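You operate a simulated robot arm through the tools that you are given. There is no shell and no other tool.

The job below is to be done with a simulated robot arm. You get a single attempt, and the scene is never put back.

Task
Wipe the dust off the vent pane named on the blue card, using the blue pad and cleaner.
Fine: put the pad back and shut the tin; the panes on pads 1 and 2 and the other pads stay where they lie; the other dusty pane is not wiped. What is to be rubbed or washed off counts as gone when no trace of it is left.

It is judged by the outcome, as a careful person would: the job done as asked, and still so three seconds after it is handed in. It fails if anything else is knocked over, pushed out of place, dropped, spilled or broken.

Robot
A 6-joint arm with a fingered hand, fixed in place. Base frame: the origin is at the foot of the arm, x ahead of it, y to its left, z up; the work surface is at about z = 0.8. Units: m, degrees, N and s.
With the tool pointing down near the work surface it reaches from about 0.34 to 0.82 m from the base axis. Its first joint turns from -166.0 to 166.0 degrees. Payload 4 kg.
Tool frame: the origin (TCP) lies between the finger pads and is the grasp point; the fingertips stand 0.026 m ahead of it; z points along the fingers, y is the line along which they close. Largest opening 0.132 m; the body of the gripper starts 0.073 m behind the TCP. The gripper is a hand of 5 fingers: y runs from the thumb to the fingers, the wrist lies at [0, 0, -0.239] in the tool frame.
Orientation is that of the tool frame in the base frame, as a unit quaternion [x, y, z, w]. With the fingers straight down and closing along the base's y, the tool's x points along the base's -x, its y along +y and its z along -z.

Tools
- The arm moves only by the tool apply_moves. Its argument "motion" is a list of rows, each a list of 2 entries, a list of its own where there are three numbers: the shift along the tool's x, y, z in mm, then the turn, a rotation vector about the tool's x, y, z in degrees. In form: [[[tx, ty, tz], [ax, ay, az]], ...]. A call has 1 to 20 rows; each row is the pose to reach, as a shift and turn from the pose commanded when the call began, along the tool's axes at that moment. A row lasts 0.2 s, in which the tool goes at most 0.05 m and 8.6 degrees; a call with a longer step from one row to the next is refused whole. A pose out of reach is approached as far as the arm can. The call stops where the force on the tool passes 40 N (or 10 N more than at its start, if that is more) or the arm is blocked; 0.2 s more then pass. In this call time passes only in rows, and 0.2 s behind the last. The reply holds the time, the measured pose of the TCP, the force on the tool along the base axes, the opening and the grip force, in the units named above and with some noise, with the torque about the TCP (base axes, N m) and any sound that the robot's microphone picked up.
- Cameras (640 x 400 px; columns grow to the right, rows downward): "scene" is fixed at [0.2202, -0.4983, 1.4242]; the picture's right is [0.92, -0.40, 0.00], its down [-0.23, -0.53, -0.82] and it looks along [0.33, 0.75, -0.58] (base axes); focal length 346 px, centre (320, 200). "wrist" rides on the gripper at [0.084, 0.002, -0.097] in the tool frame; the picture's right is [-0.02, 1.00, 0.00], its down [-0.75, -0.02, -0.66] and it looks along [-0.66, -0.01, 0.75] (tool axes); focal length 270 px, centre (320, 200). There is no depth. A picture from a camera that has moved, and an enlarged one, comes with that camera's place and axes in the base frame and with its lens.
- capture(camera): a new picture of that camera. It takes no simulated time.
- set_fingers(finger1, finger2, finger3, finger4, thumb_bend): sets how far each is bent, from 0 (flat) to 100 (curled in); at 30 the hand is open as for a grip, at 70 the pads meet at the TCP. One left out holds its place. A second passes; each finger stops where it meets its share of the squeeze, and holds until it gets a number again. It is the only way to open and close the hand. It gives what a move gives, with no picture; readings hold the bend of each and the force on the fingers (four entries, about 0 where the hand has none), thumb and palm.
- inspect(camera, box): a new picture of the part [left, top, right, bottom] of that camera's present view, enlarged. It takes no simulated time.
- sign_off(): hands the job in; it is judged then, once.

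Nothing tells you positions but the pictures and the camera data. Unless the task says otherwise, let go and move clear before handing in.

The tools are called by a JSON object that holds its "name" and its "arguments". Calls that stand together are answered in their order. apply_moves: Moves the arm, as the interface text tells. Its arguments: {"type":"object","properties":{"motion":{"type":"array","items":{"type":"array"}}},"required":["motion"]} The other tools are called the same way: set_fingers (finger1, finger2, finger3, finger4, thumb_bend) moves the fingers one by one; capture (camera) takes a picture; inspect (camera, box) takes an enlarged picture of a part of a camera's view; sign_off () hands the job in.

At the start:

```text
t: 0.0
tool_pos: [0.5393, 0.1453, 1.0613]
tool_rot: [0.001, 1.0, 0.0, 0.001]
ft_force: [0.4, 0.1, -0.1]
torque: [-0.04, 0.0, -0.02]
finger_gap: 0.1318
grasp_force: 0.1
shape: jaw
bend: [30.0, 30.0, 30.0, 30.0, 30.0]
finger forces: [0.0, 0.0, 0.0, 0.1, 0.0, 0.0]
```

scene: 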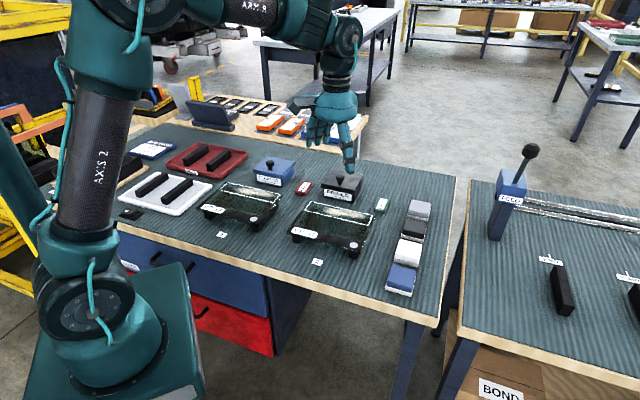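
wrist: 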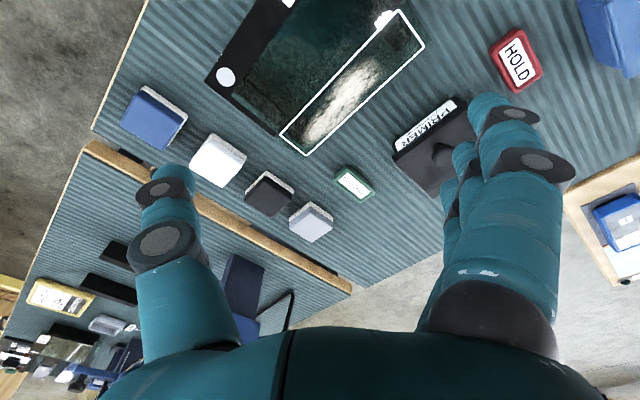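

I see a bench with two dark panes on feet, tins (blue and black "PRIMER"), pads in a row on the right and some cards. I'll take enlarged views to read the labels before moving.

{"name": "inspect", "arguments": {"camera": "scene", "box": [190, 140, 400, 271]}}

{"name": "inspect", "arguments": {"camera": "scene", "box": [100, 120, 260, 220]}}

{"name": "inspect", "arguments": {"camera": "scene", "box": [340, 180, 460, 300]}}

{"name": "inspect", "arguments": {"camera": "scene", "box": [180, 80, 380, 205]}}

{"name": "inspect", "arguments": {"camera": "wrist", "box": [200, 0, 560, 225]}}

```text
3.05 times, centred on (295, 206) of scene
camera zoom: at [0.2202, -0.4983, 1.4242], right [0.92, -0.4, 0.0], down [-0.23, -0.53, -0.82], along [0.33, 0.75, -0.58], focal length 1055 px, centre (396, 183)
```

zoom: 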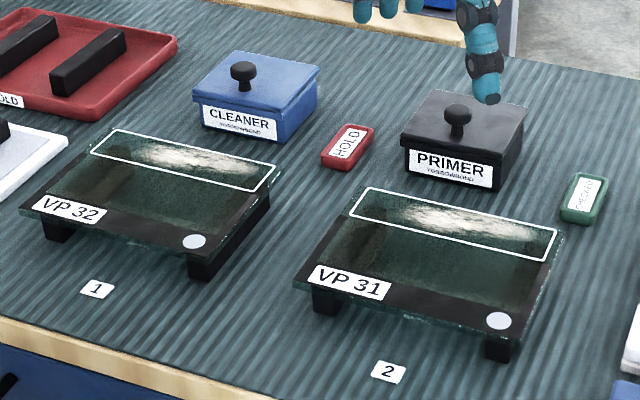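

```text
4.00 times, centred on (180, 170) of scene
camera zoom: at [0.2202, -0.4983, 1.4242], right [0.92, -0.4, 0.0], down [-0.23, -0.53, -0.82], along [0.33, 0.75, -0.58], focal length 1385 px, centre (880, 320)
```

zoom: 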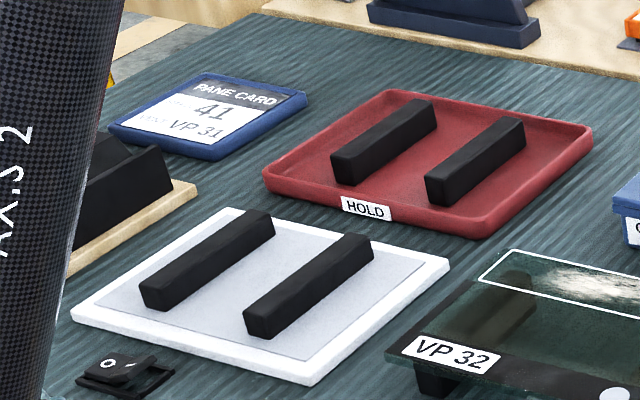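

```text
3.33 times, centred on (400, 240) of scene
camera zoom: at [0.2202, -0.4983, 1.4242], right [0.92, -0.4, 0.0], down [-0.23, -0.53, -0.82], along [0.33, 0.75, -0.58], focal length 1154 px, centre (53, 67)
```

zoom: 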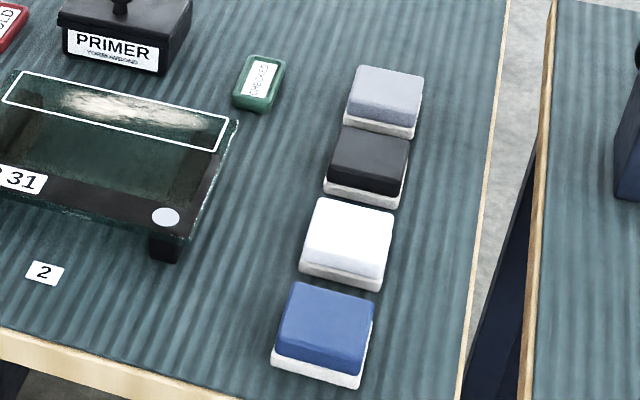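

```text
3.20 times, centred on (280, 142) of scene
camera zoom: at [0.2202, -0.4983, 1.4242], right [0.92, -0.4, 0.0], down [-0.23, -0.53, -0.82], along [0.33, 0.75, -0.58], focal length 1108 px, centre (448, 384)
```

zoom: 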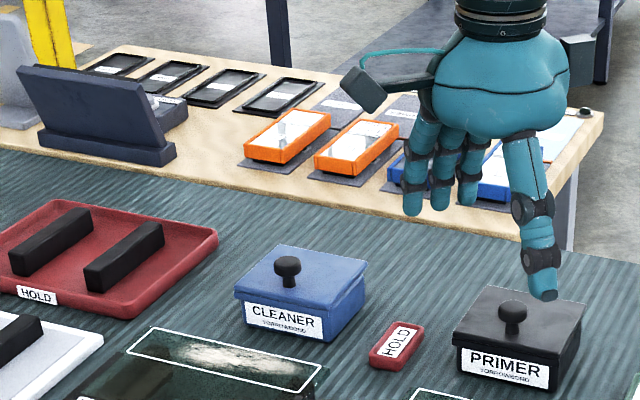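

```text
1.78 times, centred on (380, 112) of wrist
camera zoom: at [0.4548, 0.147, 1.1578], right [0.02, 1.0, 0.0], down [0.75, -0.02, 0.66], along [0.66, -0.01, -0.75], focal length 480 px, centre (213, 356)
```

zoom: 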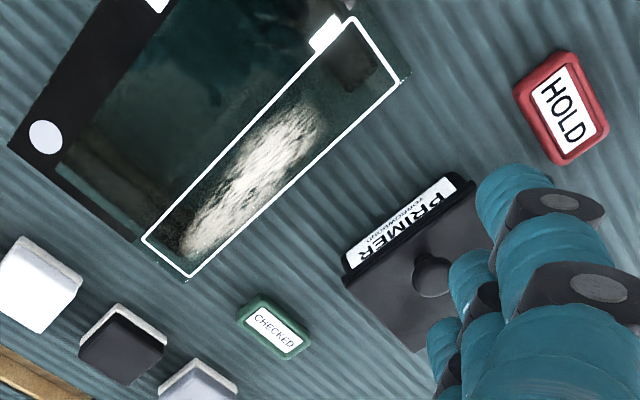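

The card looks like it says VP 31, which sits on pad 2, and the CLEANER tin is the blue one. I'll enlarge the card, the blue tin and the blue pad to be certain.

{"name": "inspect", "arguments": {"camera": "scene", "box": [120, 130, 184, 170]}}

{"name": "inspect", "arguments": {"camera": "scene", "box": [242, 145, 306, 185]}}

{"name": "inspect", "arguments": {"camera": "scene", "box": [370, 250, 434, 290]}}

{"name": "inspect", "arguments": {"camera": "scene", "box": [280, 190, 392, 260]}}

{"name": "inspect", "arguments": {"camera": "scene", "box": [460, 130, 640, 330]}}

```text
10.00 times, centred on (152, 150) of scene
camera zoom: at [0.2202, -0.4983, 1.4242], right [0.92, -0.4, 0.0], down [-0.23, -0.53, -0.82], along [0.33, 0.75, -0.58], focal length 3462 px, centre (2000, 700)
```

zoom: 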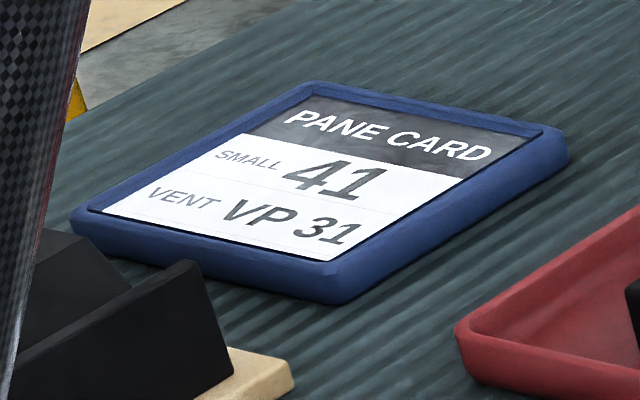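

```text
10.00 times, centred on (274, 165) of scene
camera zoom: at [0.2202, -0.4983, 1.4242], right [0.92, -0.4, 0.0], down [-0.23, -0.53, -0.82], along [0.33, 0.75, -0.58], focal length 3462 px, centre (780, 550)
```

zoom: 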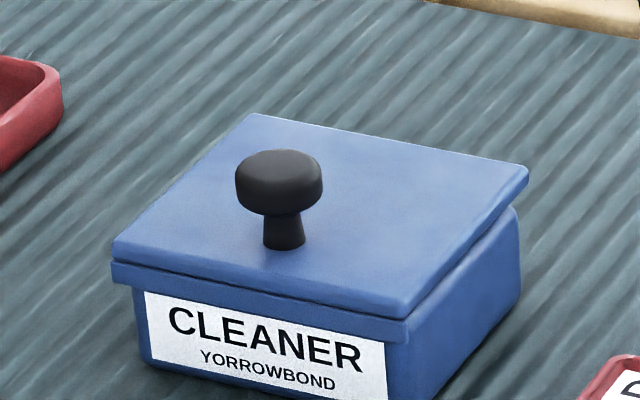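

```text
10.00 times, centred on (402, 270) of scene
camera zoom: at [0.2202, -0.4983, 1.4242], right [0.92, -0.4, 0.0], down [-0.23, -0.53, -0.82], along [0.33, 0.75, -0.58], focal length 3462 px, centre (-500, -500)
```

zoom: 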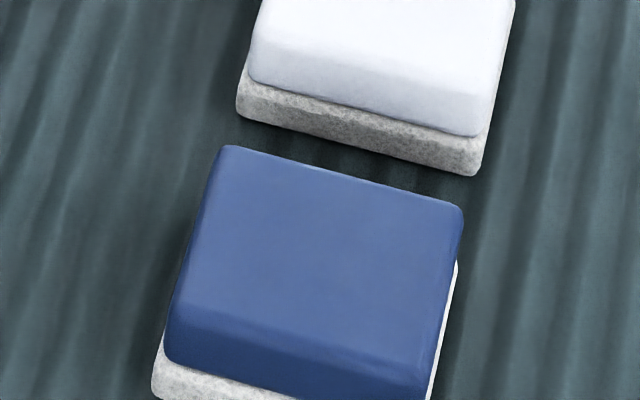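

```text
5.71 times, centred on (336, 225) of scene
camera zoom: at [0.2202, -0.4983, 1.4242], right [0.92, -0.4, 0.0], down [-0.23, -0.53, -0.82], along [0.33, 0.75, -0.58], focal length 1978 px, centre (229, 57)
```

zoom: 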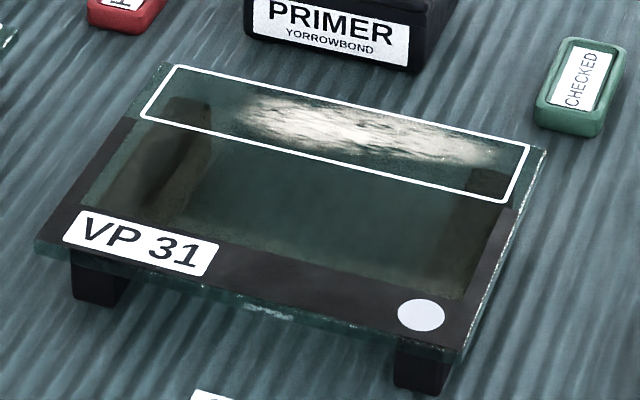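

```text
2.00 times, centred on (550, 230) of scene
camera zoom: at [0.2202, -0.4983, 1.4242], right [0.92, -0.4, 0.0], down [-0.23, -0.53, -0.82], along [0.33, 0.75, -0.58], focal length 692 px, centre (-140, 140)
```

zoom: 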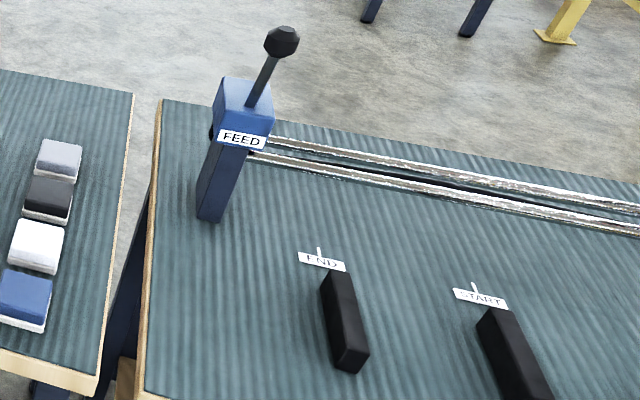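

The card says VENT VP 31, so the target is the pane on pad 2. The CLEANER tin is at about (0.47, 0.49) with its knob set forward of centre, and the whole bench layout is turned about 45°. I'll move the hand over the tin at a safe height, turned to match, and look from there.

{"name": "apply_moves", "arguments": {"motion": [[[8, 43, 4], [0, 0, -5.6]], [[16, 86, 8], [0, 0, -11.2]], [[24, 129, 12], [0, 0, -16.8]], [[32, 172, 16], [0, 0, -22.5]], [[40, 215, 20], [0, 0, -28.1]], [[48, 258, 24], [0, 0, -33.7]], [[57, 300, 28], [0, 0, -39.4]], [[66, 342, 30], [0, 0, -45]]]}}

{"name": "capture", "arguments": {"camera": "wrist"}}

{"name": "capture", "arguments": {"camera": "scene"}}

```text
t: 1.8
tool_pos: [0.4762, 0.4889, 1.0296]
tool_rot: [-0.383, 0.924, 0.0, 0.0]
ft_force: [-0.5, 0.2, -0.4]
torque: [0.0, 0.02, 0.05]
finger_gap: 0.1317
grasp_force: 0.0
shape: jaw
bend: [30.0, 30.0, 30.0, 30.0, 30.0]
finger forces: [0.1, 0.0, 0.1, 0.0, 0.0, 0.0]
```

```text
taken
camera wrist: at [0.4147, 0.4298, 1.1269], right [-0.69, 0.72, 0.0], down [0.54, 0.52, 0.66], along [0.47, 0.46, -0.75], focal length 270 px, centre (320, 200)
```

wrist: 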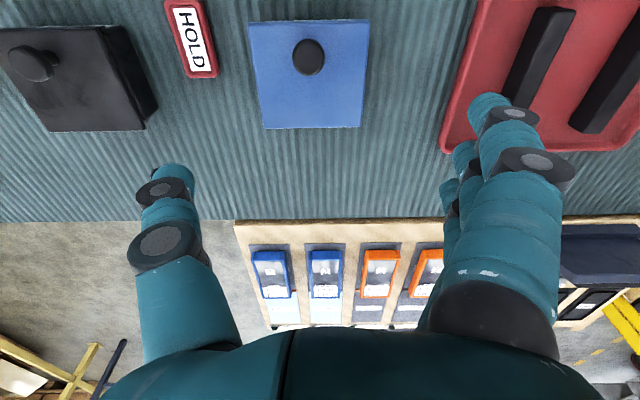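

```text
taken
```

scene: 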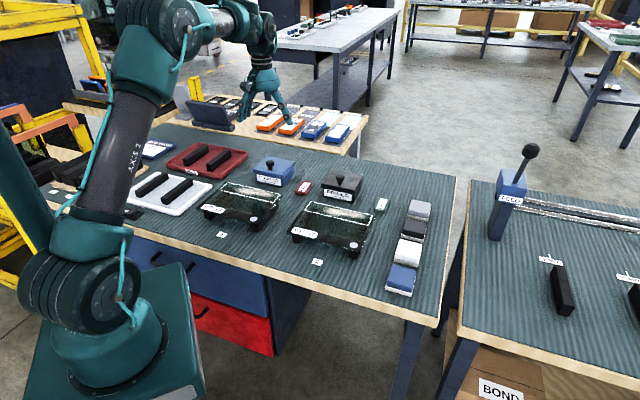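

The blue tin is below me. Its knob is set about 2 cm from the front edge, so the lid is probably hinged at the back. I'll go lower over the knob, at about (0.463, 0.464), and look again.

{"name": "apply_moves", "arguments": {"motion": [[[13, -4, 35], [0, 0, 0]], [[26, -8, 70], [0, 0, 0]]]}}

{"name": "capture", "arguments": {"camera": "wrist"}}

{"name": "inspect", "arguments": {"camera": "scene", "box": [230, 110, 326, 190]}}

```text
t: 2.4
tool_pos: [0.4609, 0.4649, 0.9612]
tool_rot: [-0.383, 0.924, 0.0, 0.0]
ft_force: [0.2, 0.6, -0.4]
torque: [-0.01, 0.03, 0.0]
finger_gap: 0.1317
grasp_force: 0.1
shape: jaw
bend: [30.0, 30.0, 30.0, 30.0, 30.0]
finger forces: [0.0, 0.0, 0.1, 0.0, 0.0, 0.0]
```

```text
taken
camera wrist: at [0.4, 0.4056, 1.0581], right [-0.69, 0.72, 0.0], down [0.54, 0.52, 0.66], along [0.47, 0.46, -0.75], focal length 270 px, centre (320, 200)
```

wrist: 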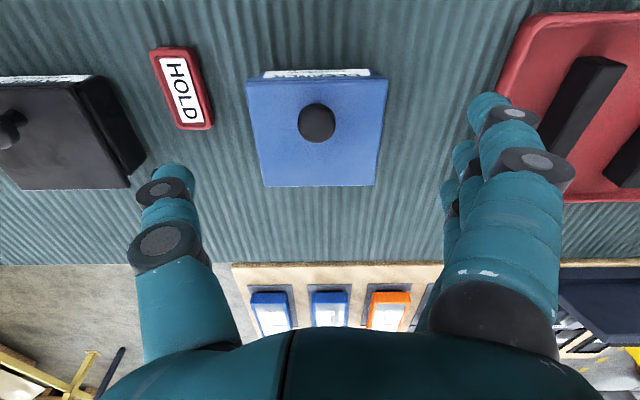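

```text
5.00 times, centred on (278, 150) of scene
camera zoom: at [0.2202, -0.4983, 1.4242], right [0.92, -0.4, 0.0], down [-0.23, -0.53, -0.82], along [0.33, 0.75, -0.58], focal length 1731 px, centre (530, 450)
```

zoom: 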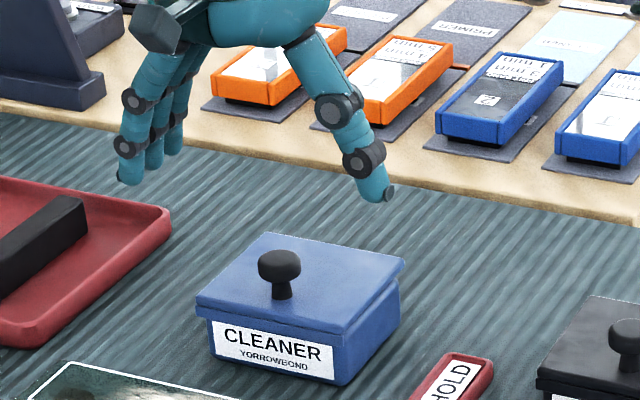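

The knob's top is at about (0.461, 0.463, 0.878). I'll lean the hand 25° toward the front, to leave room for a swinging lid, and lower the open fingers around the knob.

{"name": "apply_moves", "arguments": {"motion": [[[0, 0, 0], [0, -8.4, 0]], [[0, 0, 0], [0, -16.7, 0]], [[0, 0, 0], [0, -25, 0]], [[1, -1, 30], [0, -25, 0]], [[1, -1, 60], [0, -25, 0]], [[1, -1, 75], [0, -25, 0]], [[1, -1, 84], [0, -25, 0]]]}}

{"name": "capture", "arguments": {"camera": "wrist"}}

{"name": "inspect", "arguments": {"camera": "scene", "box": [230, 120, 326, 180]}}

```text
t: 4.0
tool_pos: [0.4611, 0.4629, 0.8765]
tool_rot: [-0.373, 0.902, 0.082, 0.2]
ft_force: [-0.6, -0.3, 0.1]
torque: [0.01, 0.01, 0.01]
finger_gap: 0.1319
grasp_force: 0.1
shape: jaw
bend: [30.0, 30.0, 30.0, 30.0, 30.0]
finger forces: [0.0, 0.0, 0.1, 0.0, 0.1, 0.1]
```

```text
taken
camera wrist: at [0.3772, 0.3808, 0.9292], right [-0.69, 0.72, 0.01], down [0.3, 0.27, 0.91], along [0.66, 0.64, -0.4], focal length 270 px, centre (320, 200)
```

wrist: 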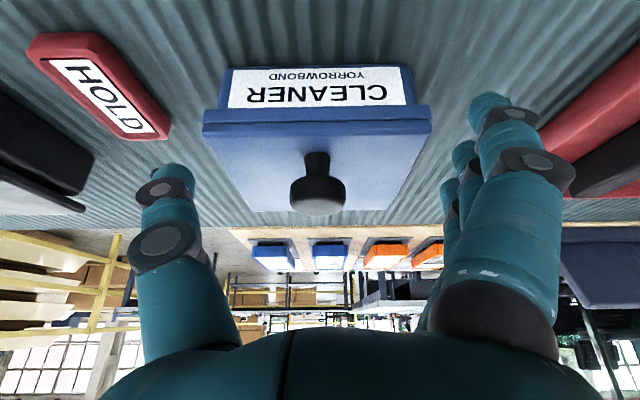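

```text
6.67 times, centred on (278, 150) of scene
camera zoom: at [0.2202, -0.4983, 1.4242], right [0.92, -0.4, 0.0], down [-0.23, -0.53, -0.82], along [0.33, 0.75, -0.58], focal length 2308 px, centre (600, 533)
```

zoom: 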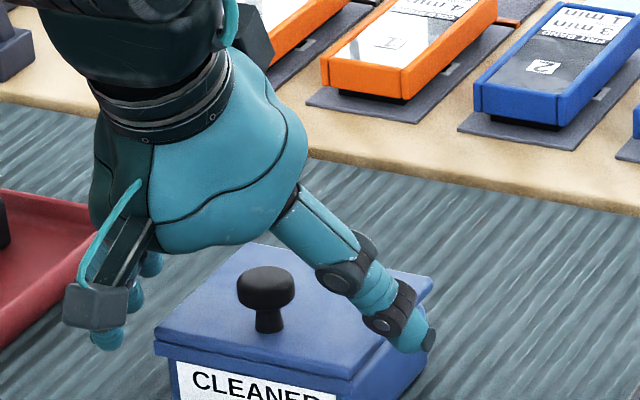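

The knob head is right at the grasp point. I'll close the thumb and the two middle fingers on it and leave the outer fingers open.

{"name": "set_fingers", "arguments": {"finger2": 70, "finger3": 70, "thumb_bend": 70}}

{"name": "capture", "arguments": {"camera": "wrist"}}

{"name": "inspect", "arguments": {"camera": "scene", "box": [230, 120, 326, 180]}}

```text
t: 5.0
tool_pos: [0.4608, 0.4639, 0.8777]
tool_rot: [-0.374, 0.902, 0.083, 0.2]
ft_force: [-0.6, -0.9, 6.0]
torque: [-0.4, -0.44, 0.02]
finger_gap: 0.1213
grasp_force: 14.5
shape: fingers
bend: [30.0, 40.0, 45.0, 30.0, 47.0]
finger forces: [0.0, 7.6, 7.4, 0.1, 14.0, 0.0]
```

```text
taken
camera wrist: at [0.3771, 0.3808, 0.9295], right [-0.69, 0.72, 0.01], down [0.3, 0.27, 0.92], along [0.66, 0.64, -0.4], focal length 270 px, centre (320, 200)
```

wrist: 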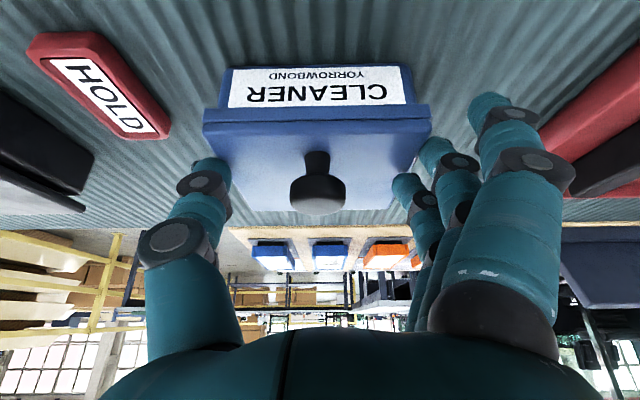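

```text
6.67 times, centred on (278, 150) of scene
camera zoom: at [0.2202, -0.4983, 1.4242], right [0.92, -0.4, 0.0], down [-0.23, -0.53, -0.82], along [0.33, 0.75, -0.58], focal length 2308 px, centre (600, 533)
```

zoom: 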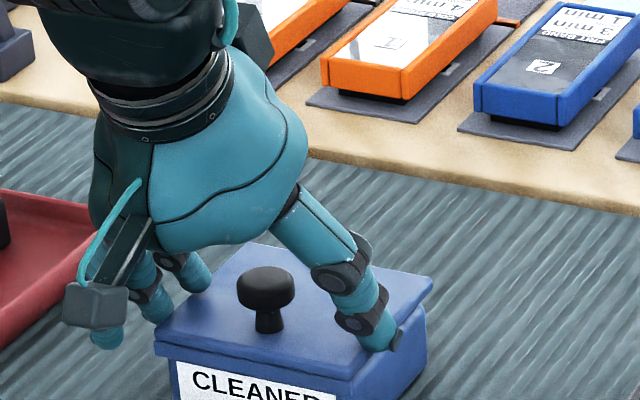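

The fingertips met the lid while swinging in, before reaching the knob. I'll open, rise 40 mm, pre-close the fingers to a narrow gap, and come down around the knob that way.

{"name": "set_fingers", "arguments": {"finger2": 30, "finger3": 30, "thumb_bend": 30}}

{"name": "apply_moves", "arguments": {"motion": [[[-8.5, 0, -18.1], [0, 0, 0]], [[-16.9, 0, -36.3], [0, 0, 0]]]}}

{"name": "set_fingers", "arguments": {"finger2": 56, "finger3": 56, "thumb_bend": 56}}

{"name": "capture", "arguments": {"camera": "wrist"}}

{"name": "inspect", "arguments": {"camera": "scene", "box": [230, 120, 326, 180]}}

```text
t: 6.0
tool_pos: [0.4608, 0.4618, 0.8785]
tool_rot: [-0.374, 0.902, 0.082, 0.2]
ft_force: [0.3, 0.9, -0.3]
torque: [-0.05, 0.01, 0.0]
finger_gap: 0.1386
grasp_force: 0.0
shape: fingers
bend: [30.0, 30.0, 30.0, 30.0, 30.0]
finger forces: [0.0, 0.0, 0.0, 0.1, 0.0, 0.0]
```

```text
t: 6.6
tool_pos: [0.4587, 0.4633, 0.9166]
tool_rot: [-0.374, 0.902, 0.082, 0.2]
ft_force: [0.5, -0.4, -0.7]
torque: [0.03, -0.03, -0.02]
finger_gap: 0.1385
grasp_force: 0.0
shape: fingers
bend: [30.0, 30.0, 30.0, 30.0, 30.0]
finger forces: [0.0, 0.0, 0.0, 0.0, 0.1, 0.1]
```

```text
t: 7.6
tool_pos: [0.4597, 0.4639, 0.9158]
tool_rot: [-0.374, 0.902, 0.083, 0.2]
ft_force: [0.5, 0.4, -0.2]
torque: [-0.03, -0.01, -0.01]
finger_gap: 0.0977
grasp_force: 0.0
shape: fingers
bend: [30.0, 56.0, 56.0, 30.0, 56.0]
finger forces: [0.0, 0.0, 0.0, 0.0, 0.1, 0.0]
```

```text
taken
camera wrist: at [0.3749, 0.3807, 0.9683], right [-0.69, 0.72, 0.01], down [0.3, 0.27, 0.91], along [0.66, 0.64, -0.4], focal length 270 px, centre (320, 200)
```

wrist: 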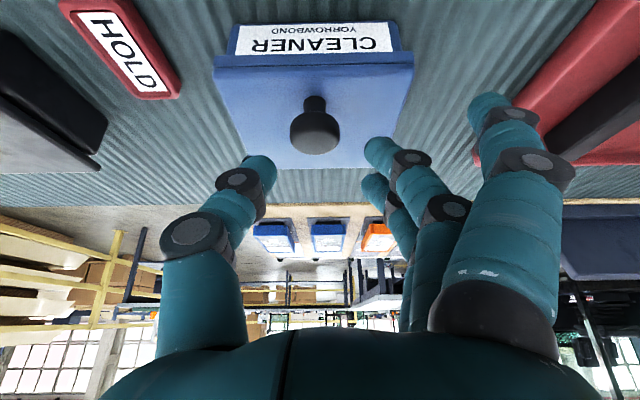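

```text
6.67 times, centred on (278, 150) of scene
camera zoom: at [0.2202, -0.4983, 1.4242], right [0.92, -0.4, 0.0], down [-0.23, -0.53, -0.82], along [0.33, 0.75, -0.58], focal length 2308 px, centre (600, 533)
```

zoom: 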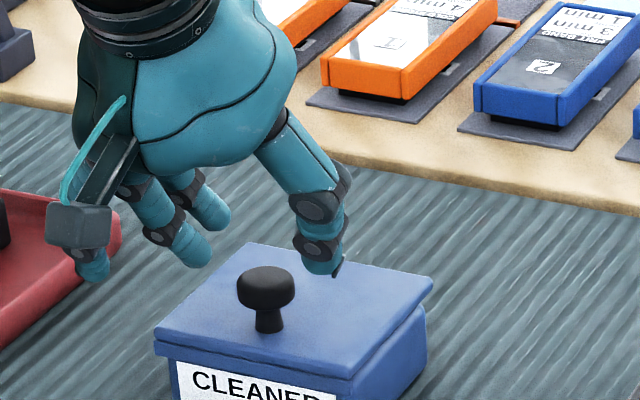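

The gap is now about 40 mm and centred on the knob. I'll lower straight down around it and close.

{"name": "apply_moves", "arguments": {"motion": [[[8.5, 0, 18.1], [0, 0, 0]], [[13, 0, 28], [0, 0, 0]], [[16.1, 0, 34.5], [0, 0, 0]]]}}

{"name": "set_fingers", "arguments": {"finger2": 72, "finger3": 72, "thumb_bend": 72}}

{"name": "capture", "arguments": {"camera": "wrist"}}

{"name": "inspect", "arguments": {"camera": "scene", "box": [230, 120, 326, 180]}}

```text
t: 8.4
tool_pos: [0.462, 0.4667, 0.887]
tool_rot: [-0.374, 0.9, 0.087, 0.206]
ft_force: [-4.6, -1.9, 21.7]
torque: [0.39, 0.6, 0.09]
finger_gap: 0.0976
grasp_force: 10.4
shape: fingers
bend: [30.0, 62.0, 56.0, 30.0, 56.0]
finger forces: [0.1, 21.6, 0.1, 0.1, 0.0, 0.1]
stopped in row 3: the force on the tool passed its limit at 43 N (the readings are from after the stop); the commanded pose is now the measured one
```

```text
t: 9.4
tool_pos: [0.4635, 0.4647, 0.8836]
tool_rot: [-0.373, 0.901, 0.086, 0.205]
ft_force: [12.7, 0.4, -3.9]
torque: [0.02, -0.1, 0.01]
finger_gap: 0.0868
grasp_force: 11.3
shape: fingers
bend: [30.0, 71.0, 70.0, 30.0, 66.0]
finger forces: [0.0, 5.0, 2.8, 0.0, 14.3, 0.1]
```

```text
taken
camera wrist: at [0.3776, 0.3826, 0.9343], right [-0.69, 0.72, 0.01], down [0.29, 0.27, 0.92], along [0.66, 0.64, -0.39], focal length 270 px, centre (320, 200)
```

wrist: 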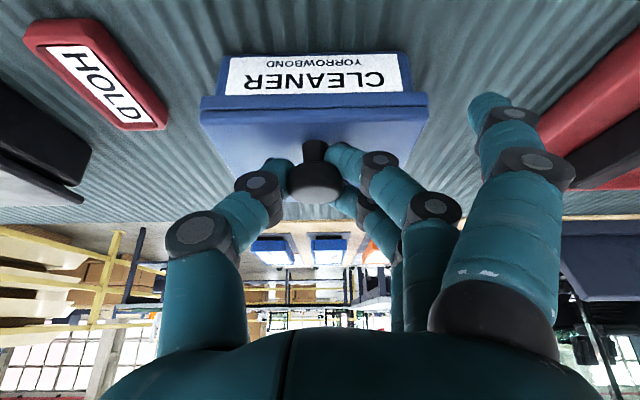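

```text
6.67 times, centred on (278, 150) of scene
camera zoom: at [0.2202, -0.4983, 1.4242], right [0.92, -0.4, 0.0], down [-0.23, -0.53, -0.82], along [0.33, 0.75, -0.58], focal length 2308 px, centre (600, 533)
```

zoom: 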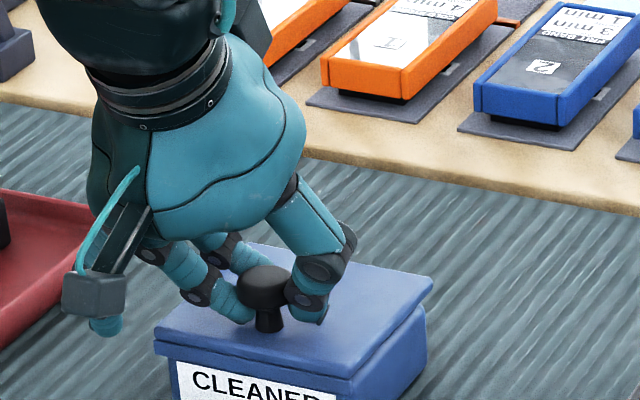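

The knob is held by thumb and two fingers and the tin hasn't shifted. I'll test-lift along a small arc (10°) as for a hinge at the back edge, and see how the lid behaves.

{"name": "apply_moves", "arguments": {"motion": [[[-6, 0, -5.1], [0, 5, 0]], [[-12.4, 0, -9.7], [0, 10, 0]]]}}

{"name": "capture", "arguments": {"camera": "wrist"}}

{"name": "inspect", "arguments": {"camera": "scene", "box": [230, 120, 326, 180]}}

```text
t: 10.0
tool_pos: [0.4677, 0.4718, 0.8979]
tool_rot: [-0.38, 0.915, 0.054, 0.124]
ft_force: [12.6, 4.2, -8.1]
torque: [0.09, -0.08, 0.03]
finger_gap: 0.0868
grasp_force: 10.9
shape: fingers
bend: [30.0, 71.0, 70.0, 30.0, 66.0]
finger forces: [0.1, 5.3, 4.1, 0.0, 12.8, 0.0]
```

```text
taken
camera wrist: at [0.391, 0.3954, 0.9682], right [-0.69, 0.72, 0.01], down [0.4, 0.38, 0.84], along [0.6, 0.58, -0.55], focal length 270 px, centre (320, 200)
```

wrist: 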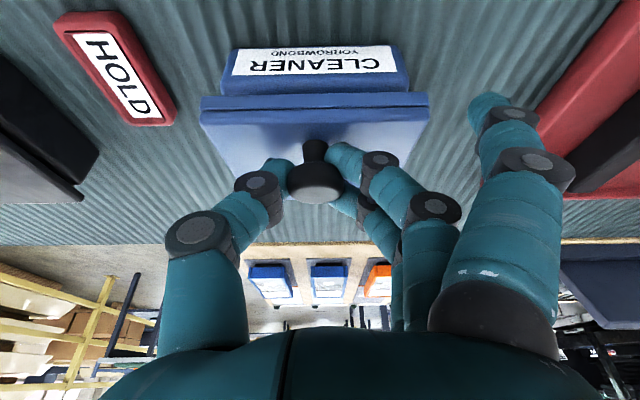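

```text
6.67 times, centred on (278, 150) of scene
camera zoom: at [0.2202, -0.4983, 1.4242], right [0.92, -0.4, 0.0], down [-0.23, -0.53, -0.82], along [0.33, 0.75, -0.58], focal length 2308 px, centre (600, 533)
```

zoom: 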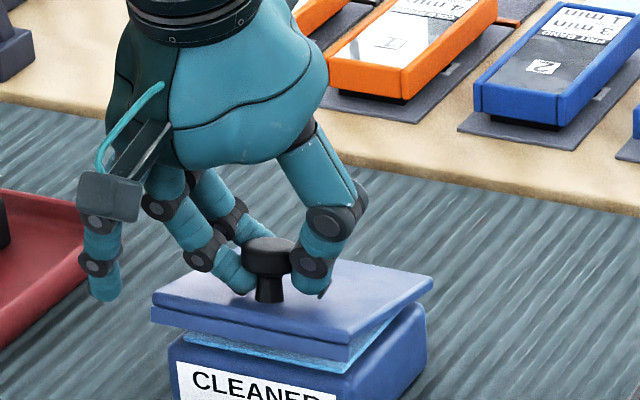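

The lid is hinged at its back edge and comes up with the knob. I'll continue the arc in steps, turning the hand with the lid.

{"name": "apply_moves", "arguments": {"motion": [[[-5.5, 0, -3.6], [0, 4, 0]], [[-10.9, 0, -6.8], [0, 8, 0]], [[-16.7, 0, -9.6], [0, 12, 0]], [[-22.7, 0, -12.1], [0, 16, 0]], [[-28.8, 0, -14], [0, 20, 0]], [[-35.1, 0, -15.6], [0, 24, 0]]]}}

{"name": "inspect", "arguments": {"camera": "scene", "box": [230, 110, 326, 190]}}

{"name": "capture", "arguments": {"camera": "wrist"}}

```text
t: 11.4
tool_pos: [0.4868, 0.492, 0.9221]
tool_rot: [-0.383, 0.921, -0.028, -0.069]
ft_force: [8.2, -2.0, -9.3]
torque: [0.05, -0.03, 0.01]
finger_gap: 0.087
grasp_force: 12.6
shape: fingers
bend: [30.0, 71.0, 71.0, 30.0, 66.0]
finger forces: [0.1, 7.4, 3.7, 0.0, 14.2, 0.0]
```

```text
5.00 times, centred on (278, 150) of scene
camera zoom: at [0.2202, -0.4983, 1.4242], right [0.92, -0.4, 0.0], down [-0.23, -0.53, -0.82], along [0.33, 0.75, -0.58], focal length 1731 px, centre (530, 450)
```

zoom: 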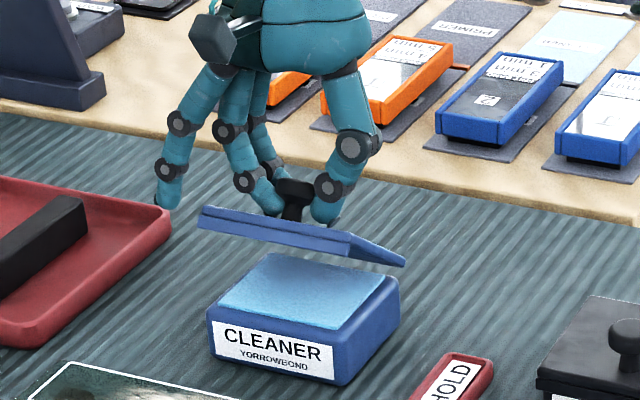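

```text
taken
camera wrist: at [0.438, 0.443, 1.0304], right [-0.69, 0.72, 0.0], down [0.61, 0.58, 0.54], along [0.39, 0.37, -0.84], focal length 270 px, centre (320, 200)
```

wrist: 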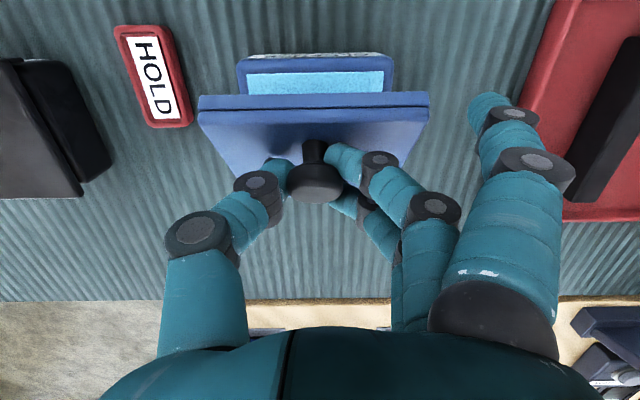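

The tin holds a wet sponge flush with its top, so the pad only needs to be pressed on it. I'll keep raising the lid along the arc to about 50°.

{"name": "apply_moves", "arguments": {"motion": [[[-5.3, 0, -3.5], [0, 4, 0]], [[-10.8, 0, -6.8], [0, 8, 0]], [[-16.7, 0, -9.6], [0, 12, 0]], [[-22.6, 0, -12], [0, 16, 0]]]}}

{"name": "inspect", "arguments": {"camera": "scene", "box": [230, 110, 326, 190]}}

{"name": "capture", "arguments": {"camera": "wrist"}}

```text
t: 12.4
tool_pos: [0.5028, 0.5073, 0.9299]
tool_rot: [-0.376, 0.904, -0.077, -0.191]
ft_force: [6.0, -3.3, -6.4]
torque: [0.04, -0.08, -0.01]
finger_gap: 0.0875
grasp_force: 12.6
shape: fingers
bend: [30.0, 71.0, 71.0, 30.0, 66.0]
finger forces: [0.0, 8.4, 3.8, 0.0, 12.7, 0.0]
```

```text
5.00 times, centred on (278, 150) of scene
camera zoom: at [0.2202, -0.4983, 1.4242], right [0.92, -0.4, 0.0], down [-0.23, -0.53, -0.82], along [0.33, 0.75, -0.58], focal length 1731 px, centre (530, 450)
```

zoom: 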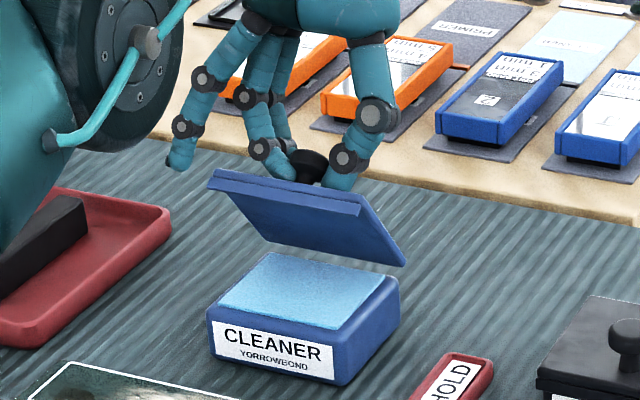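

```text
taken
camera wrist: at [0.4749, 0.4808, 1.0525], right [-0.7, 0.72, -0.01], down [0.68, 0.66, 0.3], along [0.22, 0.21, -0.95], focal length 270 px, centre (320, 200)
```

wrist: 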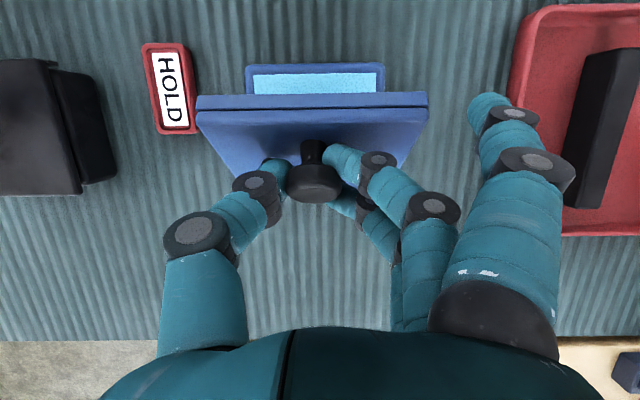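

The lid is about half open and the grip is steady. I'll check the arm's overall posture before going further.

{"name": "capture", "arguments": {"camera": "scene"}}

```text
taken
```

scene: 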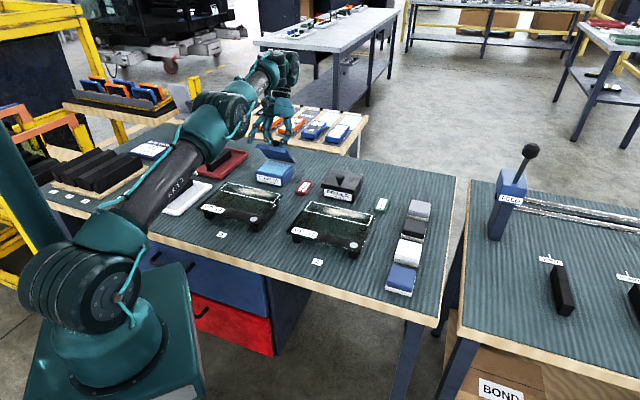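

The arm is well stretched but clear. From here I'll follow the knob's arc while gradually bringing the hand back toward vertical, so the knob can pivot in the fingers.

{"name": "apply_moves", "arguments": {"motion": [[[-4.6, 0, -3.8], [0, -1.7, 0]], [[-9.2, 0, -7.4], [0, -3.5, 0]], [[-14.3, 0, -10.6], [0, -5, 0]], [[-19.4, 0, -13.5], [0, -6.5, 0]], [[-24.8, 0, -16], [0, -8, 0]], [[-30.2, 0, -18], [0, -9.5, 0]]]}}

{"name": "inspect", "arguments": {"camera": "scene", "box": [230, 110, 326, 190]}}

{"name": "capture", "arguments": {"camera": "wrist"}}

```text
t: 13.8
tool_pos: [0.5261, 0.5317, 0.9335]
tool_rot: [-0.38, 0.916, -0.049, -0.121]
ft_force: [1.7, -5.8, -7.4]
torque: [-0.1, 0.04, -0.05]
finger_gap: 0.0877
grasp_force: 9.7
shape: fingers
bend: [30.0, 71.0, 70.0, 30.0, 66.0]
finger forces: [0.1, 3.2, 3.5, 0.0, 11.4, 0.0]
out of reach, approached as far as the arm can: row 4
```

```text
5.00 times, centred on (278, 150) of scene
camera zoom: at [0.2202, -0.4983, 1.4242], right [0.92, -0.4, 0.0], down [-0.23, -0.53, -0.82], along [0.33, 0.75, -0.58], focal length 1731 px, centre (530, 450)
```

zoom: 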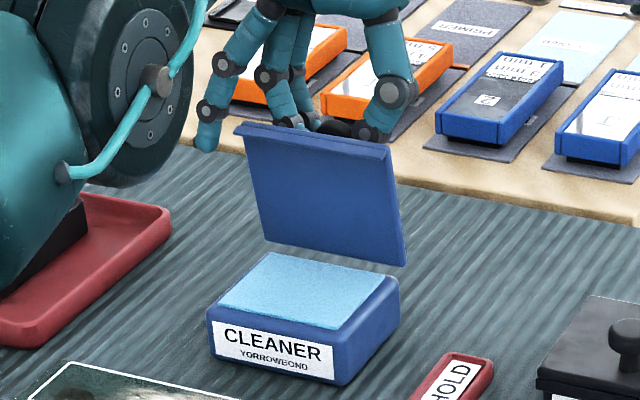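

```text
taken
camera wrist: at [0.4857, 0.4925, 1.0488], right [-0.69, 0.72, 0.0], down [0.65, 0.62, 0.44], along [0.32, 0.3, -0.9], focal length 270 px, centre (320, 200)
```

wrist: 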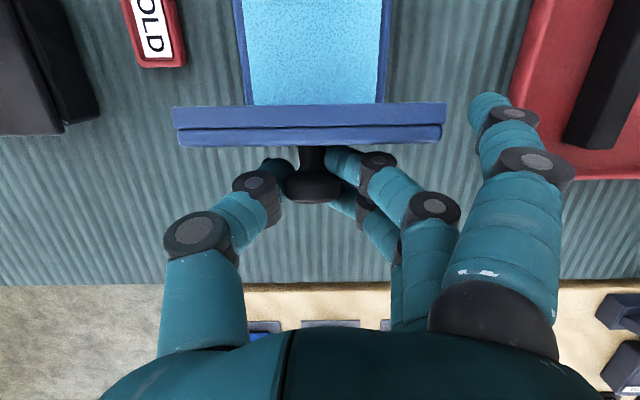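

The lid is nearly vertical. I'll carry it a bit past vertical with the hand going upright to stay in reach.

{"name": "apply_moves", "arguments": {"motion": [[[-5.6, 0, -0.5], [0, -3, 0]], [[-11.2, 0, -0.7], [0, -6, 0]], [[-16.9, 0, -0.4], [0, -8.5, 0]], [[-22.5, 0, 0.2], [0, -11, 0]], [[-28.4, 0, 1.3], [0, -12, 0]], [[-34.2, 0, 2.7], [0, -13, 0]]]}}

{"name": "inspect", "arguments": {"camera": "scene", "box": [230, 110, 326, 190]}}

{"name": "capture", "arguments": {"camera": "wrist"}}

```text
t: 15.3
tool_pos: [0.5498, 0.5547, 0.925]
tool_rot: [-0.383, 0.924, -0.005, -0.022]
ft_force: [-11.0, -23.5, 5.6]
torque: [-0.48, 0.53, -0.06]
finger_gap: 0.0872
grasp_force: 22.1
shape: fingers
bend: [30.0, 71.0, 72.0, 30.0, 66.0]
finger forces: [0.0, 31.3, 0.6, 0.1, 12.7, 0.1]
stopped in row 6: the force on the tool passed its limit at 44 N (the readings are from after the stop); the commanded pose is now the measured one
```

```text
5.00 times, centred on (278, 150) of scene
camera zoom: at [0.2202, -0.4983, 1.4242], right [0.92, -0.4, 0.0], down [-0.23, -0.53, -0.82], along [0.33, 0.75, -0.58], focal length 1731 px, centre (530, 450)
```

zoom: 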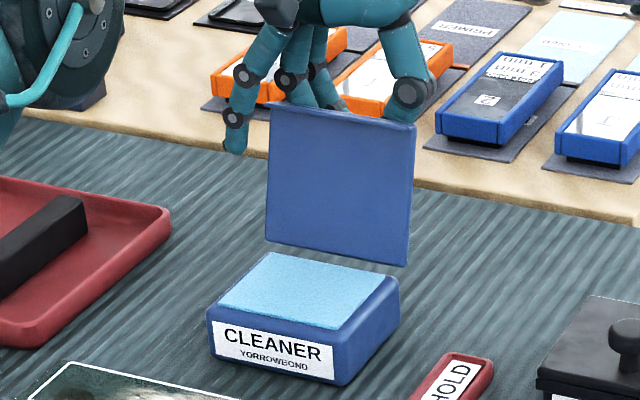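

```text
taken
camera wrist: at [0.4925, 0.4979, 1.0247], right [-0.69, 0.72, 0.01], down [0.57, 0.54, 0.62], along [0.45, 0.44, -0.78], focal length 270 px, centre (320, 200)
```

wrist: 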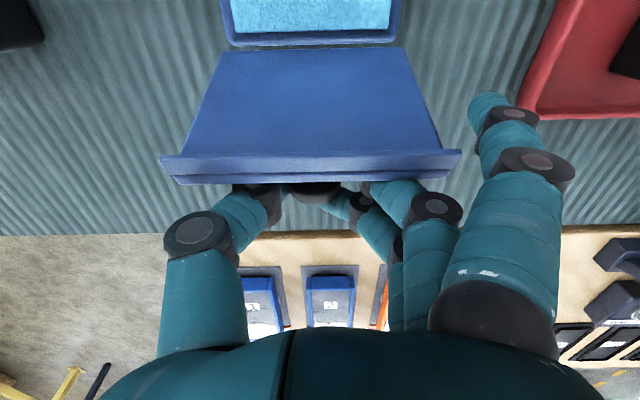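

The lid has reached its stop just past vertical. I'll open the fingers and see if it stays before rising.

{"name": "set_fingers", "arguments": {"finger2": 55, "finger3": 55, "thumb_bend": 55}}

{"name": "set_fingers", "arguments": {"finger2": 40, "finger3": 40, "thumb_bend": 40}}

{"name": "inspect", "arguments": {"camera": "scene", "box": [230, 110, 326, 190]}}

{"name": "capture", "arguments": {"camera": "wrist"}}

```text
t: 16.3
tool_pos: [0.5513, 0.556, 0.9245]
tool_rot: [-0.383, 0.923, -0.006, -0.02]
ft_force: [-0.7, -1.1, 0.3]
torque: [0.03, 0.01, -0.01]
finger_gap: 0.0982
grasp_force: 0.2
shape: fingers
bend: [30.0, 55.0, 55.0, 30.0, 55.0]
finger forces: [0.0, 0.2, 0.1, 0.1, 0.1, 0.0]
```

```text
t: 17.3
tool_pos: [0.5505, 0.5557, 0.924]
tool_rot: [-0.383, 0.923, -0.005, -0.02]
ft_force: [0.4, 0.0, 0.4]
torque: [0.04, 0.0, 0.0]
finger_gap: 0.1227
grasp_force: 0.1
shape: fingers
bend: [30.0, 40.0, 40.0, 30.0, 40.0]
finger forces: [0.0, 0.1, 0.1, 0.1, 0.1, 0.1]
```

```text
5.00 times, centred on (278, 150) of scene
camera zoom: at [0.2202, -0.4983, 1.4242], right [0.92, -0.4, 0.0], down [-0.23, -0.53, -0.82], along [0.33, 0.75, -0.58], focal length 1731 px, centre (530, 450)
```

zoom: 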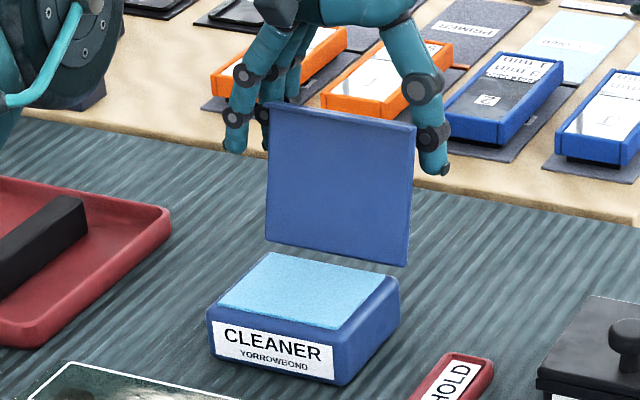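

```text
taken
camera wrist: at [0.4926, 0.4992, 1.0243], right [-0.69, 0.72, 0.0], down [0.56, 0.54, 0.63], along [0.45, 0.44, -0.78], focal length 270 px, centre (320, 200)
```

wrist: 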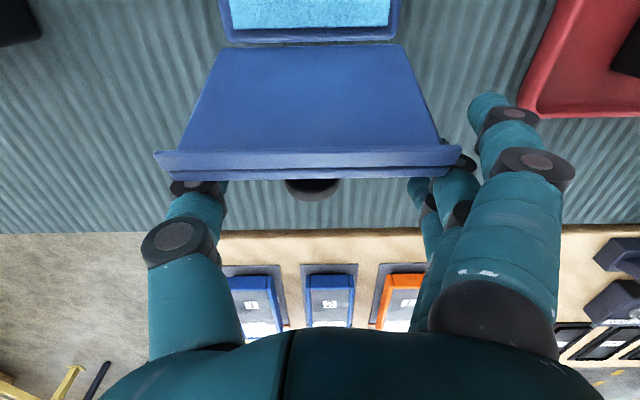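

The lid stays open on its own. I'll spread the fingers fully and lift straight up.

{"name": "set_fingers", "arguments": {"finger1": 30, "finger2": 30, "finger3": 30, "finger4": 30, "thumb_bend": 30}}

{"name": "apply_moves", "arguments": {"motion": [[[0, 0, -20], [0, 0, 0]], [[0, 0, -60], [0, 0, 0]], [[0, 0, -100], [0, 0, 0]], [[0, 0, -130], [0, -2.4, 0]]]}}

{"name": "capture", "arguments": {"camera": "scene"}}

```text
t: 18.3
tool_pos: [0.5506, 0.5556, 0.9236]
tool_rot: [-0.383, 0.923, -0.005, -0.019]
ft_force: [0.5, 0.1, -0.6]
torque: [0.04, 0.0, -0.02]
finger_gap: 0.1389
grasp_force: 0.1
shape: fingers
bend: [30.0, 30.0, 30.0, 30.0, 30.0]
finger forces: [0.0, 0.0, 0.2, 0.1, 0.0, 0.1]
```

```text
t: 19.3
tool_pos: [0.5399, 0.5496, 1.0345]
tool_rot: [-0.383, 0.924, -0.002, -0.01]
ft_force: [-1.4, -0.7, 0.2]
torque: [0.03, 0.02, -0.01]
finger_gap: 0.1386
grasp_force: 0.1
shape: fingers
bend: [30.0, 30.0, 30.0, 30.0, 30.0]
finger forces: [0.1, 0.1, 0.0, 0.1, 0.1, 0.0]
out of reach, approached as far as the arm can: row 3, 4
```

```text
taken
```

scene: 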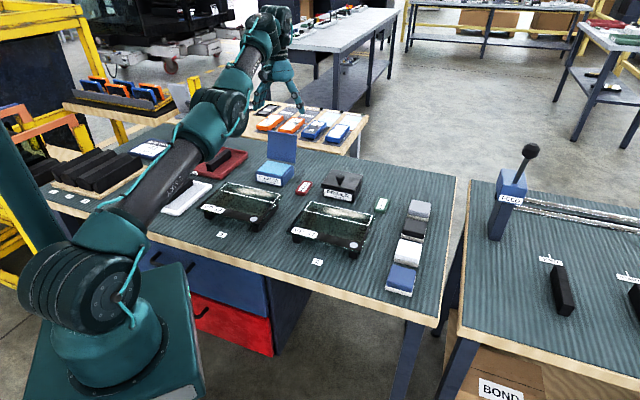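

The tin is open and the arm is clear. Next I'll travel at height over to the blue pad at about (0.60, -0.085) and look down on it.

{"name": "apply_moves", "arguments": {"motion": [[[29, -35, 2], [0, 0, 0]], [[58, -70, 4], [0, 0, 0]], [[87, -105, 6], [0, 0, 0]], [[115, -140, 8], [0, 0, 0]], [[144, -175, 10], [0, 0, 0]], [[173, -210, 12], [0, 0, 0]], [[202, -244, 14], [0, 0, 0]], [[230, -279, 16], [0, 0, 0]], [[259, -314, 18], [0, 0, 0]], [[288, -349, 20], [0, 0, 0]], [[317, -384, 22], [0, 0, 0]], [[345, -418, 24], [0, 0, 0]], [[374, -453, 27], [0, 0, 0]], [[403, -488, 30], [0, 0, 0]]]}}

{"name": "capture", "arguments": {"camera": "wrist"}}

{"name": "capture", "arguments": {"camera": "scene"}}

```text
t: 22.3
tool_pos: [0.6049, -0.0798, 1.0001]
tool_rot: [-0.383, 0.924, 0.003, 0.0]
ft_force: [-0.5, -0.8, 0.2]
torque: [0.01, 0.02, -0.03]
finger_gap: 0.1387
grasp_force: 0.1
shape: fingers
bend: [30.0, 30.0, 30.0, 30.0, 30.0]
finger forces: [0.0, 0.0, 0.1, 0.0, 0.0, 0.0]
```

```text
taken
camera wrist: at [0.5438, -0.1387, 1.097], right [-0.69, 0.72, 0.01], down [0.54, 0.52, 0.66], along [0.47, 0.46, -0.75], focal length 270 px, centre (320, 200)
```

wrist: 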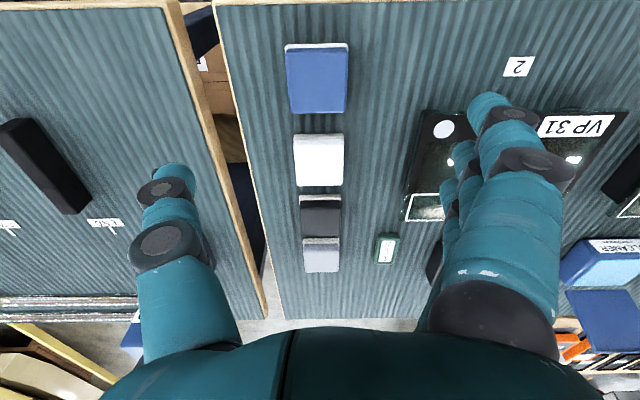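

```text
taken
```

scene: 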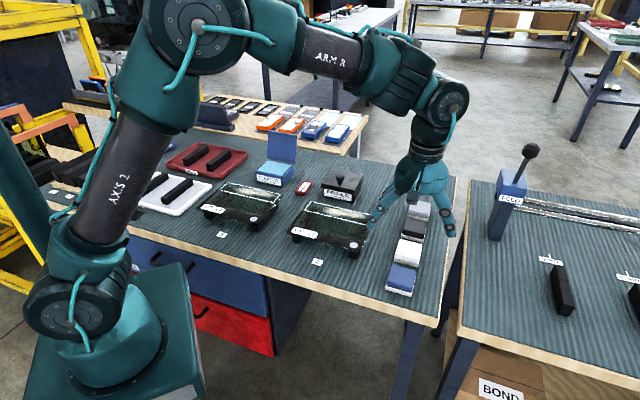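

The blue pad is centred at about (0.605, -0.082) with its top near z 0.83 and its sides parallel to my fingers. I'll pre-close all the fingers around its width, go down partway and check the alignment.

{"name": "set_fingers", "arguments": {"finger1": 42, "finger2": 42, "finger3": 42, "finger4": 42, "thumb_bend": 42}}

{"name": "apply_moves", "arguments": {"motion": [[[0.7, -0.7, 40], [0, 0, 0]], [[1.5, -1.5, 80], [0, 0, 0]], [[1.5, -1.5, 110], [0, 0, 0]]]}}

{"name": "capture", "arguments": {"camera": "wrist"}}

{"name": "inspect", "arguments": {"camera": "scene", "box": [340, 200, 452, 300]}}

```text
t: 23.3
tool_pos: [0.605, -0.0792, 1.0007]
tool_rot: [-0.383, 0.924, 0.003, 0.0]
ft_force: [0.5, -0.2, -0.1]
torque: [0.03, 0.01, 0.01]
finger_gap: 0.1015
grasp_force: 0.0
shape: fingers
bend: [42.0, 42.0, 42.0, 42.0, 42.0]
finger forces: [0.1, 0.0, 0.0, 0.1, 0.0, 0.0]
```

```text
t: 24.1
tool_pos: [0.6053, -0.0787, 0.8912]
tool_rot: [-0.384, 0.923, 0.002, 0.0]
ft_force: [0.9, 0.6, -0.9]
torque: [0.04, -0.01, 0.0]
finger_gap: 0.1015
grasp_force: 0.1
shape: fingers
bend: [42.0, 42.0, 42.0, 42.0, 42.0]
finger forces: [0.0, 0.0, 0.0, 0.0, 0.0, 0.0]
```

```text
taken
camera wrist: at [0.5438, -0.1388, 0.9873], right [-0.69, 0.72, 0.0], down [0.54, 0.52, 0.66], along [0.47, 0.46, -0.75], focal length 270 px, centre (320, 200)
```

wrist: 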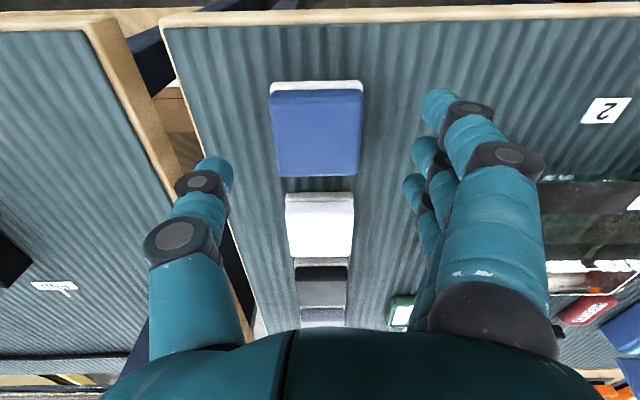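

```text
4.00 times, centred on (396, 250) of scene
camera zoom: at [0.2202, -0.4983, 1.4242], right [0.92, -0.4, 0.0], down [-0.23, -0.53, -0.82], along [0.33, 0.75, -0.58], focal length 1385 px, centre (16, 0)
```

zoom: 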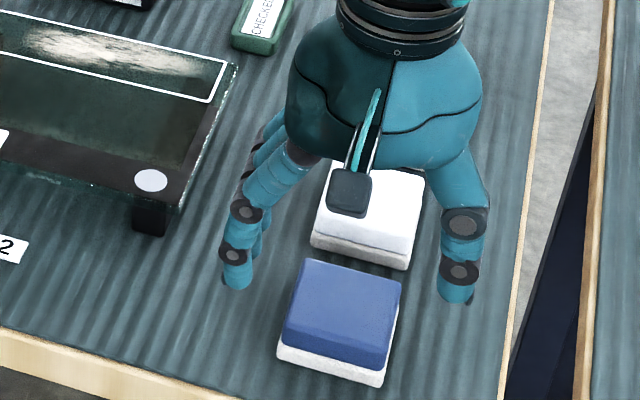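

The alignment is good: the pad is centred between thumb and fingers. I'll lower to the gripping height and close gently.

{"name": "apply_moves", "arguments": {"motion": [[[3, 0, 20], [0, 0, 0]], [[3, 0, 35], [0, 0, 0]], [[3, 0, 43], [0, 0, 0]]]}}

{"name": "capture", "arguments": {"camera": "wrist"}}

{"name": "inspect", "arguments": {"camera": "scene", "box": [356, 240, 436, 290]}}

```text
t: 24.9
tool_pos: [0.5991, -0.0809, 0.8469]
tool_rot: [-0.383, 0.924, 0.003, 0.001]
ft_force: [1.1, 0.6, -0.2]
torque: [0.01, 0.02, -0.01]
finger_gap: 0.1014
grasp_force: 0.0
shape: fingers
bend: [42.0, 42.0, 42.0, 42.0, 42.0]
finger forces: [0.1, 0.1, 0.1, 0.0, 0.1, 0.0]
```

```text
taken
camera wrist: at [0.5383, -0.1409, 0.9435], right [-0.69, 0.72, 0.01], down [0.54, 0.52, 0.66], along [0.47, 0.46, -0.75], focal length 270 px, centre (320, 200)
```

wrist: 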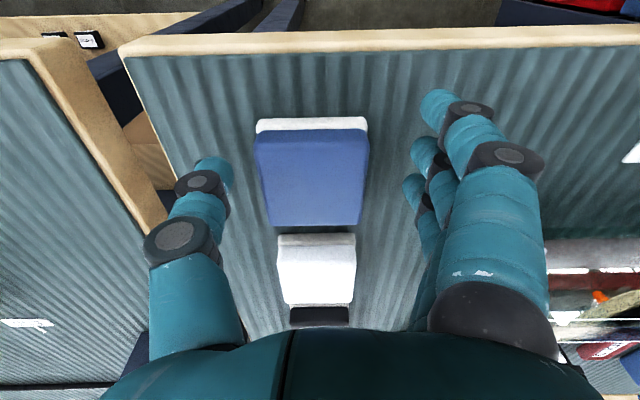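

```text
8.00 times, centred on (396, 265) of scene
camera zoom: at [0.2202, -0.4983, 1.4242], right [0.92, -0.4, 0.0], down [-0.23, -0.53, -0.82], along [0.33, 0.75, -0.58], focal length 2769 px, centre (-288, -320)
```

zoom: 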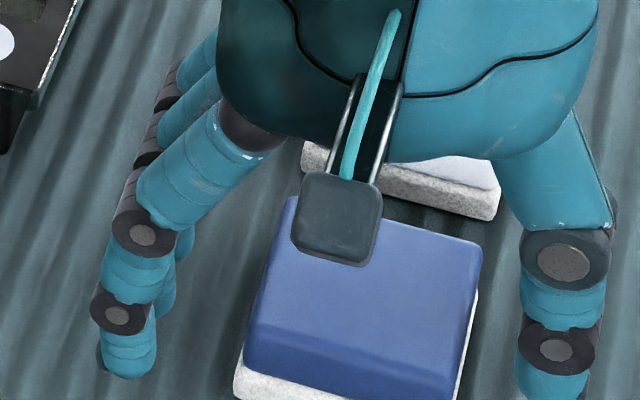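

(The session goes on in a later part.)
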